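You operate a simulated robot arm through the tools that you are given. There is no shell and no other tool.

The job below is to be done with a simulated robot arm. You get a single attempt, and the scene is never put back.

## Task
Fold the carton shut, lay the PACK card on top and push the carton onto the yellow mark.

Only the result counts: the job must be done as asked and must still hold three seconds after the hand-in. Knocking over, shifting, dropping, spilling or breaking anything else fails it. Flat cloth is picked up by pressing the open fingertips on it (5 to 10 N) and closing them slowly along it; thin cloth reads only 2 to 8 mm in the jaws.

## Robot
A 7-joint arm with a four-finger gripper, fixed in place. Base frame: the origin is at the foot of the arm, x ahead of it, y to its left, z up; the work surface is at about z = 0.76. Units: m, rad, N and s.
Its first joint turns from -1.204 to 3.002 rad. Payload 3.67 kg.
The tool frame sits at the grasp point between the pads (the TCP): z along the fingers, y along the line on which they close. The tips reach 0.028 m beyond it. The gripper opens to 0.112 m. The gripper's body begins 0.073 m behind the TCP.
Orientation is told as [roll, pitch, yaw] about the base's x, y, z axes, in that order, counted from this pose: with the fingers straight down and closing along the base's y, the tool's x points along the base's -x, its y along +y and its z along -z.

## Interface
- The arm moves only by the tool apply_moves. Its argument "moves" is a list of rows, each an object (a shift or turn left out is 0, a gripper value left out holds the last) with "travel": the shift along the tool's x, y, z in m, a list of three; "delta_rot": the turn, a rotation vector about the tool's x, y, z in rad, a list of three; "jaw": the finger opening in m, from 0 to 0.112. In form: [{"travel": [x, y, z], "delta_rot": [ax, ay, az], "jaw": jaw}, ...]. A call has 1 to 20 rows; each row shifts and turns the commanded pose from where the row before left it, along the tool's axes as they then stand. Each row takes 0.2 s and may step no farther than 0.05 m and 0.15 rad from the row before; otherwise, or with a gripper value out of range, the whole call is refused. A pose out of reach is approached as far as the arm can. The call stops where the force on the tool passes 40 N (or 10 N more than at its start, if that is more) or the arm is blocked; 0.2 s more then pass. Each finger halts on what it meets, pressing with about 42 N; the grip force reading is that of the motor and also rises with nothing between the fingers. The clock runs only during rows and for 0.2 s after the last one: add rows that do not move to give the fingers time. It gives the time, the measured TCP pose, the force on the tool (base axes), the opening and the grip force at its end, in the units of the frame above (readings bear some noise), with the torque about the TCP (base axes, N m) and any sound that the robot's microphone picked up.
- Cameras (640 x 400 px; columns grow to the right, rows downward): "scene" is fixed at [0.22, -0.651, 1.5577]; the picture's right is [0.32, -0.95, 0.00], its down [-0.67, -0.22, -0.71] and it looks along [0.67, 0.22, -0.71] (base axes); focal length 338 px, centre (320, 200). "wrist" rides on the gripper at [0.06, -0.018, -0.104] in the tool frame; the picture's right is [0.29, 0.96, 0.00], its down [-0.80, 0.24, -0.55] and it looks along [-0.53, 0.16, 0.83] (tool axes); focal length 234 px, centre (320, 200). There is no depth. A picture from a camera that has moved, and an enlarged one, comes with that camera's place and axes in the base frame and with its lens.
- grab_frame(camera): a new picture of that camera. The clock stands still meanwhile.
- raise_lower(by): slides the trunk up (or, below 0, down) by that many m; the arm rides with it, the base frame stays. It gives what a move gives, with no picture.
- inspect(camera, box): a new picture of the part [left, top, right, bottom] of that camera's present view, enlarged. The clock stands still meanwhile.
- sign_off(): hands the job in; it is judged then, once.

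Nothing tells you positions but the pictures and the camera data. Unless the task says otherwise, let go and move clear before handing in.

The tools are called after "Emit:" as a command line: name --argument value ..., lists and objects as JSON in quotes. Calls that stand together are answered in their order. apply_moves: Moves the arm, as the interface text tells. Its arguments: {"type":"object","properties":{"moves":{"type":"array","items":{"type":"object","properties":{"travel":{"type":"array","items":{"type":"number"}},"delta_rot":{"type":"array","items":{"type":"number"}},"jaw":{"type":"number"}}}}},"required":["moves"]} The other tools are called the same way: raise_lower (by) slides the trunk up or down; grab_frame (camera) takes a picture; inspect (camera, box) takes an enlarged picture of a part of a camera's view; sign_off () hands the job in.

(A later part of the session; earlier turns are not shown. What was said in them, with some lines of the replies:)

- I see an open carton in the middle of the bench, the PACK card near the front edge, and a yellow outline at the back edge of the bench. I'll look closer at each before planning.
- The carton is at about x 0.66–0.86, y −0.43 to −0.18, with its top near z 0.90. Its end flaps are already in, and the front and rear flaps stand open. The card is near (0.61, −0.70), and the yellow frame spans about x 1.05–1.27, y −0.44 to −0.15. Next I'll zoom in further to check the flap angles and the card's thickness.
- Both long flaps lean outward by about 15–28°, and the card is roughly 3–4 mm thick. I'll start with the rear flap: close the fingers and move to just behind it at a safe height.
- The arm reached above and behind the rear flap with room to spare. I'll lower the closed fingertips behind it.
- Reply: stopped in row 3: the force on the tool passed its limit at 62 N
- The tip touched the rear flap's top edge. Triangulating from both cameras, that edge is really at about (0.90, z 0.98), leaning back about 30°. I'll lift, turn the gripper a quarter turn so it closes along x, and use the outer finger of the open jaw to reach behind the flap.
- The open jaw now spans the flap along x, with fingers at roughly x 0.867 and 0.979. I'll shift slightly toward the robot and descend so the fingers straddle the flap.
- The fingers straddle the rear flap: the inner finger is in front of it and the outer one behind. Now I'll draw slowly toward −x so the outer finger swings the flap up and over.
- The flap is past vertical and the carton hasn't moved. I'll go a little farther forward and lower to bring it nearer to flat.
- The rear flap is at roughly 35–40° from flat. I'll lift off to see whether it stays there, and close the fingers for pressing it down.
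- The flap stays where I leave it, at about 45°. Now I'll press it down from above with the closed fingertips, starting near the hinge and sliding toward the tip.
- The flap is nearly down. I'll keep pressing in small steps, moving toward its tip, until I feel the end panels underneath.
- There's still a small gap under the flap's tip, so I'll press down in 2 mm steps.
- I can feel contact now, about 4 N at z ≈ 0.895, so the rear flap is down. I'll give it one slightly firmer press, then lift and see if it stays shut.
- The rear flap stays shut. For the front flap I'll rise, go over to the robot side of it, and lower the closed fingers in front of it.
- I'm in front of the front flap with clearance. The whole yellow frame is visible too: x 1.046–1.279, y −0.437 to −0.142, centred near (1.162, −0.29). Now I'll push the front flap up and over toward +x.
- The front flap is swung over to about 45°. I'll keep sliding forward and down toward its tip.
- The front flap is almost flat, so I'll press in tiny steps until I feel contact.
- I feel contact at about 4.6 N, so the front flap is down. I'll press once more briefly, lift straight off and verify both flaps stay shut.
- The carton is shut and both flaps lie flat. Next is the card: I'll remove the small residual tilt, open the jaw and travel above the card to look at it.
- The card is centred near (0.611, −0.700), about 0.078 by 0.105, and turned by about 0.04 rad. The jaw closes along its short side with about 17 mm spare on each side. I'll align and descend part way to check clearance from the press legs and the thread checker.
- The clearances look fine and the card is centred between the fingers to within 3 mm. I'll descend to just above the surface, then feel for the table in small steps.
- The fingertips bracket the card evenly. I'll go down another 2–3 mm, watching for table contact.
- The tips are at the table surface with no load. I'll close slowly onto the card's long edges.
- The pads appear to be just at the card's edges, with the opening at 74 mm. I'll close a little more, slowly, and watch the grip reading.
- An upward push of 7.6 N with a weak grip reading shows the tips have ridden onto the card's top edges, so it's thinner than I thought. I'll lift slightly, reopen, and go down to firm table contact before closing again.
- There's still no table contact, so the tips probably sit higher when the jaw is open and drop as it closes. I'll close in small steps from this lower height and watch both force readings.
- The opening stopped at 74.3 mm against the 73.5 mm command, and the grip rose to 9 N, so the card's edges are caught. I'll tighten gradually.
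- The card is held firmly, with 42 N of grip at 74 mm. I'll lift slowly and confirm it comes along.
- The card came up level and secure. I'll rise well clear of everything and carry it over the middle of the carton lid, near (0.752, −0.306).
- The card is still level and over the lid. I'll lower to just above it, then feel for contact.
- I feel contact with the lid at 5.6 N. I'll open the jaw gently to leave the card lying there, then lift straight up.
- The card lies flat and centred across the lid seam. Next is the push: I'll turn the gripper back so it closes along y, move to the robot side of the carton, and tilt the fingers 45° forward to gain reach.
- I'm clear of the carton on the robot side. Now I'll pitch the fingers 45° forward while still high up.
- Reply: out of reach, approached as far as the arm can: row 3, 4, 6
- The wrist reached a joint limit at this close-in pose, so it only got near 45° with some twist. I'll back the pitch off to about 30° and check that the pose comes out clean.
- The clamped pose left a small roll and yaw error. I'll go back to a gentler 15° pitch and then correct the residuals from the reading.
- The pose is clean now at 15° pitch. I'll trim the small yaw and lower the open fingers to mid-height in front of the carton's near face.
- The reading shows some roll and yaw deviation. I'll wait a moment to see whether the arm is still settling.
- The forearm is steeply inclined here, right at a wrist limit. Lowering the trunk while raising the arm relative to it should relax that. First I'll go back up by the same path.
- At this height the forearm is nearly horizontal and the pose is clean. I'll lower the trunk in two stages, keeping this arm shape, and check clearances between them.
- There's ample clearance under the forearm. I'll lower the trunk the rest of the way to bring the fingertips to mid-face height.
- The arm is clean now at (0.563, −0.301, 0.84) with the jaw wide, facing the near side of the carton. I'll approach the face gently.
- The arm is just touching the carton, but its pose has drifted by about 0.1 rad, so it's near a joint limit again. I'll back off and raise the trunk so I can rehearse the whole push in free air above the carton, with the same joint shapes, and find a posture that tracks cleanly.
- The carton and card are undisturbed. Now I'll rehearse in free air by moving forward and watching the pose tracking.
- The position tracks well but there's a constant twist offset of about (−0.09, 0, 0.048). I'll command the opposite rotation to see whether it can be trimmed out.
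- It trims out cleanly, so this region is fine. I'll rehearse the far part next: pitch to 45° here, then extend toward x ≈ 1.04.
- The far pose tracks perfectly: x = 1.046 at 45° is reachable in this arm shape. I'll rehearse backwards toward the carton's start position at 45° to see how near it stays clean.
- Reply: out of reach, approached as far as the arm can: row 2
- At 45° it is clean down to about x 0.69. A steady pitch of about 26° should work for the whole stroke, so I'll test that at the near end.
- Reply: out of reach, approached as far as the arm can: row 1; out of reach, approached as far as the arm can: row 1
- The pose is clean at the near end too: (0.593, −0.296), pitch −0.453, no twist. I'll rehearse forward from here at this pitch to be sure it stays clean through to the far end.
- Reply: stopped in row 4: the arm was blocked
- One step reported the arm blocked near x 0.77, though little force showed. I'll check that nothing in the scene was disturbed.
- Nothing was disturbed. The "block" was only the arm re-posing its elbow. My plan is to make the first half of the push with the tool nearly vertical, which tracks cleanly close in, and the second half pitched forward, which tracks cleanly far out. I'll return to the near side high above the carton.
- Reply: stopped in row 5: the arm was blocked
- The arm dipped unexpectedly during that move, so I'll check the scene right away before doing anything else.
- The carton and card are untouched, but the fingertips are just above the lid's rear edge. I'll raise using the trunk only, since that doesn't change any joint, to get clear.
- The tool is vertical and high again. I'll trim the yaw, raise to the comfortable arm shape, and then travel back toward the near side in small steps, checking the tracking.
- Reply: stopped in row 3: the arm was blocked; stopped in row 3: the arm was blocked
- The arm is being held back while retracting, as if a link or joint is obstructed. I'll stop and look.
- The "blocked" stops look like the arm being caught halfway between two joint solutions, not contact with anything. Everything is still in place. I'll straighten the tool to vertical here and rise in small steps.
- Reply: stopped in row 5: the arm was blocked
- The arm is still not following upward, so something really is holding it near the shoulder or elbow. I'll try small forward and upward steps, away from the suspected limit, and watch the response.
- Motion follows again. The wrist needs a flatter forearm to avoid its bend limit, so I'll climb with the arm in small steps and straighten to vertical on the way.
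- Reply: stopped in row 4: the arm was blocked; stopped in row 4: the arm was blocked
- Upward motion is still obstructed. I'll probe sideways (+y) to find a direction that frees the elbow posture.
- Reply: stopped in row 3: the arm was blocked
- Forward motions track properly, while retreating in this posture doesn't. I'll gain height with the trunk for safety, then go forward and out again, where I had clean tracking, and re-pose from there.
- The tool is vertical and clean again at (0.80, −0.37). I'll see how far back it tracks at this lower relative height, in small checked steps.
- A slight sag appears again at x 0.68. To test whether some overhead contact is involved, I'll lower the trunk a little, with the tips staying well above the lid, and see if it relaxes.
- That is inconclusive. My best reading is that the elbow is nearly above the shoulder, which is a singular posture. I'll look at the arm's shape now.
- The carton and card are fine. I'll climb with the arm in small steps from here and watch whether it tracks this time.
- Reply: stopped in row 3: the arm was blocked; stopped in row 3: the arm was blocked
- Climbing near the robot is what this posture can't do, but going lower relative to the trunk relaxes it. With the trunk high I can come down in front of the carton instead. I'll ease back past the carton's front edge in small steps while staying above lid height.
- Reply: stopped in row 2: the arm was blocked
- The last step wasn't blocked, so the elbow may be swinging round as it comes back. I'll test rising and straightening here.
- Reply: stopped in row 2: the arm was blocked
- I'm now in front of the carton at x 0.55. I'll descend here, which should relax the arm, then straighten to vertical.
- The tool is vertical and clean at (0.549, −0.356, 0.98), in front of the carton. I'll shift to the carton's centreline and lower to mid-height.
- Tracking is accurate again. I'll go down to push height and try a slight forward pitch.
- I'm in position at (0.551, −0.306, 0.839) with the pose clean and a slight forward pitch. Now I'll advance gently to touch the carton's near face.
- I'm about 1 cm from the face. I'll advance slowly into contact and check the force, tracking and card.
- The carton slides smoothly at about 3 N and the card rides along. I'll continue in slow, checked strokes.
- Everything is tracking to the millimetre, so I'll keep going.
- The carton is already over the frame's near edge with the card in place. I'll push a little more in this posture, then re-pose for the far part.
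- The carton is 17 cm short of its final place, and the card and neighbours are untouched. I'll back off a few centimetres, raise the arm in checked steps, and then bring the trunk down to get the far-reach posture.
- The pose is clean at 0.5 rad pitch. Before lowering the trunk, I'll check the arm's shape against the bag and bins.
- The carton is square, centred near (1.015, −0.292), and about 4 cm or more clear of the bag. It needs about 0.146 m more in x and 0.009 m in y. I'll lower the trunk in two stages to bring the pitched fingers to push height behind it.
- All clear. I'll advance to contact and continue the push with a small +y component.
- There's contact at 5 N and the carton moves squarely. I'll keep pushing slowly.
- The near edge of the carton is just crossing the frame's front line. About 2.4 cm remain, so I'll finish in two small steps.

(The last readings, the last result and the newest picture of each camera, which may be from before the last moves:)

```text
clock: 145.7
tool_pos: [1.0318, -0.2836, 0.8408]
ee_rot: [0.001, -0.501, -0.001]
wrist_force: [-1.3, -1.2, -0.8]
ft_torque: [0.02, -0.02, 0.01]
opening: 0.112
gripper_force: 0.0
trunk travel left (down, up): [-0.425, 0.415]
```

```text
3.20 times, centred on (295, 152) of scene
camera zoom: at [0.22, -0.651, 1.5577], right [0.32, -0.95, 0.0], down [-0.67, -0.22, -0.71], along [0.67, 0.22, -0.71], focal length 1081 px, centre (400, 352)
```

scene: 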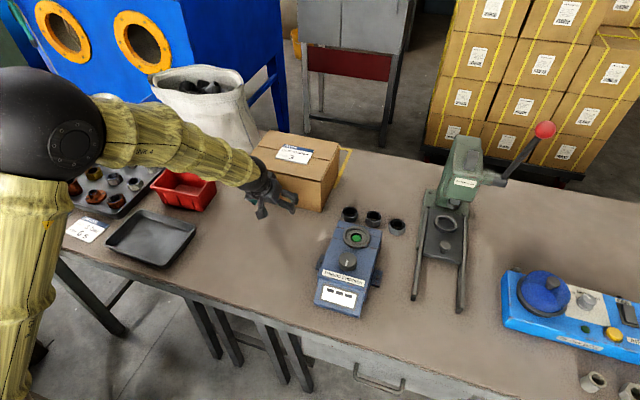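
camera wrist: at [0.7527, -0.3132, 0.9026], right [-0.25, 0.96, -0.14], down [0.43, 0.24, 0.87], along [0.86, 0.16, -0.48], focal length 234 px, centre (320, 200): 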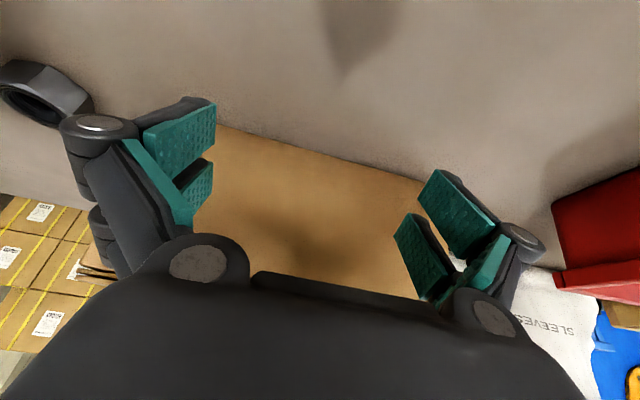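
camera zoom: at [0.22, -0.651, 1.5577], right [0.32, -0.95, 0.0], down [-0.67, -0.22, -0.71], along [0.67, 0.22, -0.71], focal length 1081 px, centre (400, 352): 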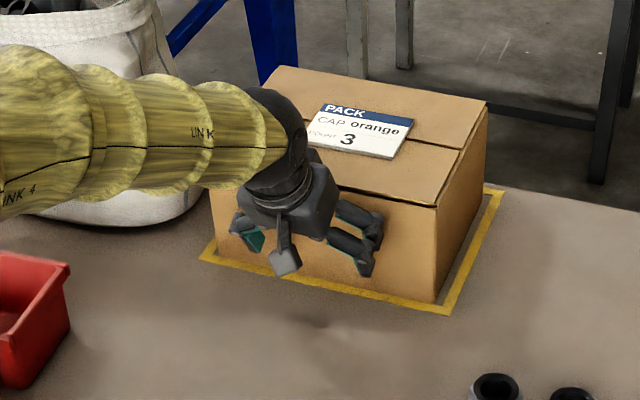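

The carton sits within the frame in y, with gaps of about 2 cm on either side, and needs roughly 6 mm more in x to be centred. One last small nudge.

Emit:
apply_moves --moves '[{"travel": [-0.0057, 0.0002, 0.0031]}, {}]'

Emit:
inspect --camera "scene" --box '[225, 90, 365, 215]'

```text
clock: 146.2
tool_pos: [1.0392, -0.2835, 0.8392]
ee_rot: [0.001, -0.502, -0.002]
wrist_force: [-3.2, -0.2, 0.1]
ft_torque: [0.03, -0.03, 0.03]
opening: 0.1122
gripper_force: 0.1
trunk travel left (down, up): [-0.425, 0.415]
```

```text
3.20 times, centred on (295, 152) of scene
camera zoom: at [0.22, -0.651, 1.5577], right [0.32, -0.95, 0.0], down [-0.67, -0.22, -0.71], along [0.67, 0.22, -0.71], focal length 1081 px, centre (400, 352)
```

zoom: 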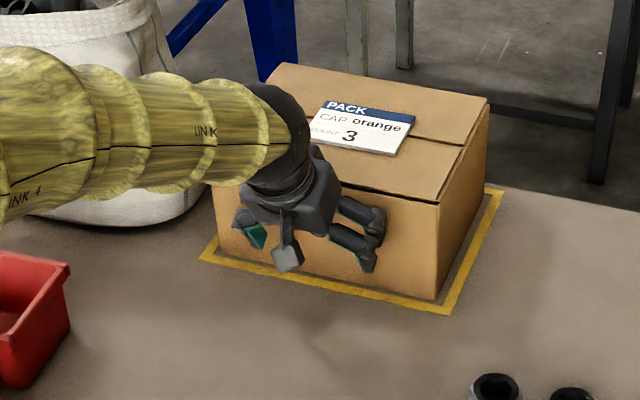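

The carton sits just inside the frame's front stripe. I'll back straight off and inspect the result without the hand touching it.

Emit:
apply_moves --moves '[{"travel": [0.00878, 0, -0.0048]}, {"travel": [0.01755, 0, -0.0096]}, {"travel": [0.0263, 0, -0.0144]}, {"travel": [0.0263, 0, -0.0144]}, {}]'

Emit:
inspect --camera "scene" --box '[225, 90, 365, 215]'

Emit:
grab_frame --camera "wrist"

```text
clock: 147.4
tool_pos: [0.9475, -0.2851, 0.8378]
ee_rot: [0.0, -0.5, 0.0]
wrist_force: [0.5, 0.1, -0.6]
ft_torque: [-0.01, -0.02, 0.0]
opening: 0.1121
gripper_force: 0.0
trunk travel left (down, up): [-0.425, 0.415]
```

```text
3.20 times, centred on (295, 152) of scene
camera zoom: at [0.22, -0.651, 1.5577], right [0.32, -0.95, 0.0], down [-0.67, -0.22, -0.71], along [0.67, 0.22, -0.71], focal length 1081 px, centre (400, 352)
```

zoom: 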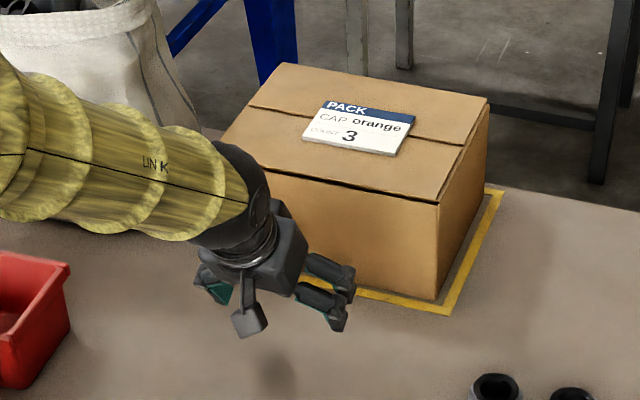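

```text
taken
camera wrist: at [0.8454, -0.3037, 0.9006], right [-0.25, 0.96, -0.14], down [0.43, 0.24, 0.87], along [0.86, 0.16, -0.48], focal length 234 px, centre (320, 200)
```

wrist: 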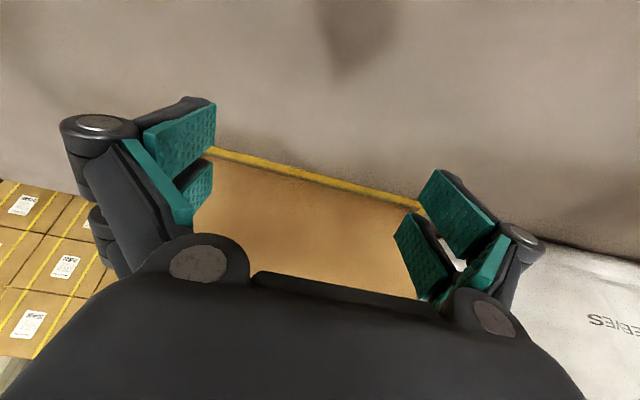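

The carton stayed put. I'll retreat a little more and raise the trunk so the hand is well clear and the view is open.

Emit:
apply_moves --moves '[{"travel": [0.0263, 0, -0.0144]}, {"travel": [0.0263, 0, -0.0144]}, {"travel": [0.0175, 0, -0.0096]}, {}]'

Emit:
raise_lower --by 0.33

Emit:
grab_frame --camera "scene"

Emit:
inspect --camera "scene" --box '[225, 90, 365, 215]'

Emit:
grab_frame --camera "wrist"

```text
clock: 148.4
tool_pos: [0.8684, -0.284, 0.8404]
ee_rot: [-0.002, -0.5, -0.002]
wrist_force: [0.3, 0.1, -0.8]
ft_torque: [-0.02, 0.03, 0.03]
opening: 0.112
gripper_force: 0.2
trunk travel left (down, up): [-0.425, 0.415]
```

```text
clock: 151.7
tool_pos: [0.8683, -0.2834, 1.1695]
ee_rot: [-0.001, -0.498, -0.004]
wrist_force: [0.6, -0.6, -0.5]
ft_torque: [-0.02, -0.01, 0.0]
opening: 0.1122
gripper_force: 0.1
trunk travel left (down, up): [-0.755, 0.085]
```

```text
taken
```

scene: 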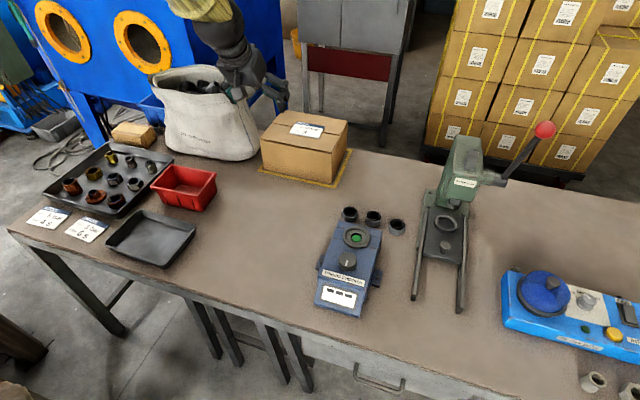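

```text
3.20 times, centred on (295, 152) of scene
camera zoom: at [0.22, -0.651, 1.5577], right [0.32, -0.95, 0.0], down [-0.67, -0.22, -0.71], along [0.67, 0.22, -0.71], focal length 1081 px, centre (400, 352)
```

zoom: 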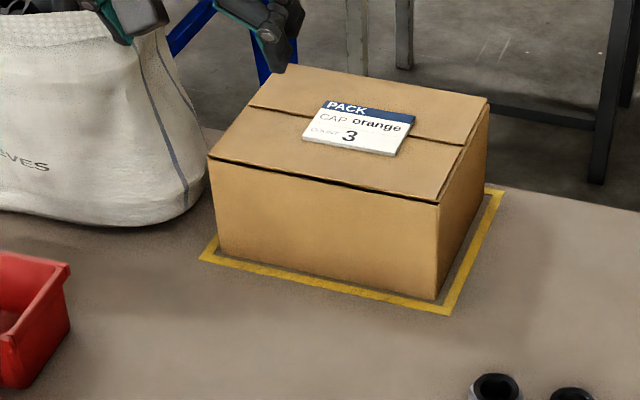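

```text
taken
camera wrist: at [0.7655, -0.3026, 1.2322], right [-0.25, 0.96, -0.14], down [0.43, 0.24, 0.87], along [0.86, 0.16, -0.48], focal length 234 px, centre (320, 200)
```

wrist: 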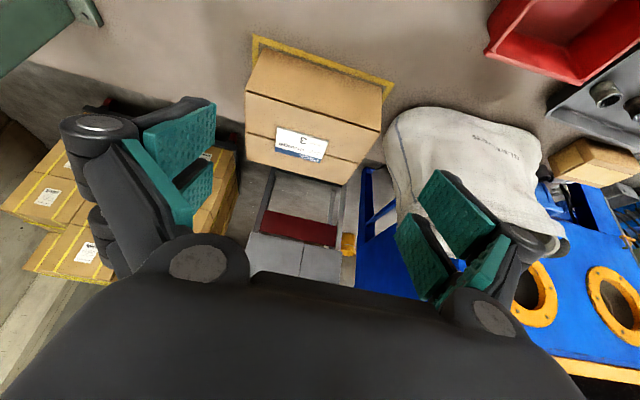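

The carton sits centred in the yellow frame with about 1–2 cm of margin on all visible sides, and the bench is otherwise unchanged. One last close look at the lid and the other items.

Emit:
inspect --camera "scene" --box '[255, 100, 355, 190]'

Emit:
inspect --camera "wrist" --box '[220, 20, 420, 200]'

Emit:
inspect --camera "scene" --box '[20, 100, 240, 280]'

```text
4.44 times, centred on (305, 145) of scene
camera zoom: at [0.22, -0.651, 1.5577], right [0.32, -0.95, 0.0], down [-0.67, -0.22, -0.71], along [0.67, 0.22, -0.71], focal length 1502 px, centre (387, 444)
```

zoom: 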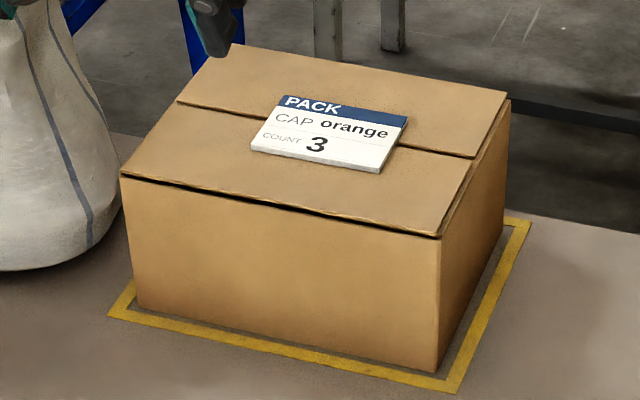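

```text
2.22 times, centred on (320, 110) of wrist
camera zoom: at [0.7655, -0.3026, 1.2322], right [-0.25, 0.96, -0.14], down [0.43, 0.24, 0.87], along [0.86, 0.16, -0.48], focal length 520 px, centre (320, 400)
```

zoom: 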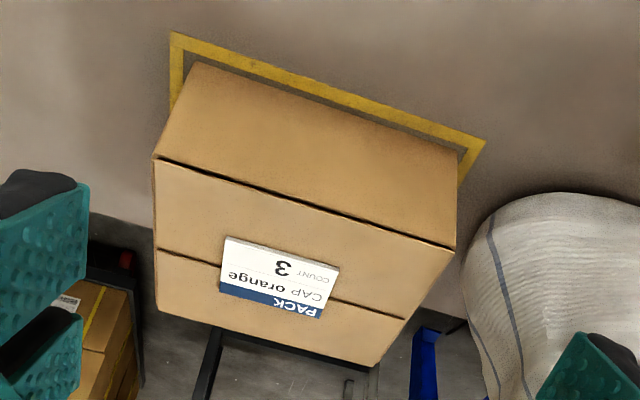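

```text
2.22 times, centred on (130, 190) of scene
camera zoom: at [0.22, -0.651, 1.5577], right [0.32, -0.95, 0.0], down [-0.67, -0.22, -0.71], along [0.67, 0.22, -0.71], focal length 751 px, centre (742, 222)
```

zoom: 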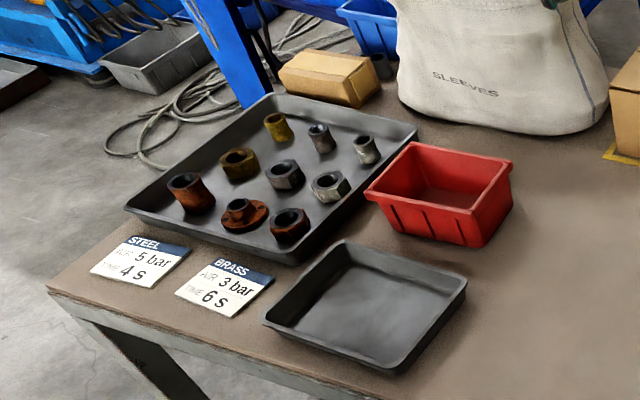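

The carton is shut with both flaps flat, the PACK card lies on the lid, and the carton sits centred inside the yellow frame. Everything else on the bench looks undisturbed and the hand is clear, so I'm handing in.

Emit:
sign_off

```text
The job is handed in.
```

I handed the job in. In the last pictures the carton was shut, the PACK card lay flat on top, and the carton stood inside the yellow frame.

- **Carton:** both long flaps are folded down flat and stayed down after I let go. The end flaps were already in.
- **Card:** it lies on the lid across the seam and stayed in place during the push.
- **Position:** I estimate 1–2 cm of clearance to the outer edge of the frame on each side. The rear side was hidden from both cameras, so that figure comes from the carton's measured size.
- **Rest of the bench:** the trays, nuts, red bin, sleeves bag and other cards look as they did at the start.

- **Hard touch at the start:** on my first descent behind the rear flap, the fingertips hit its top edge and the force peaked at 62 N. I saw no damage.
- **Arm dip later on:** while I was repositioning the arm, it dropped unexpectedly to just above the lid. Pictures taken right after showed the carton and card unmoved.
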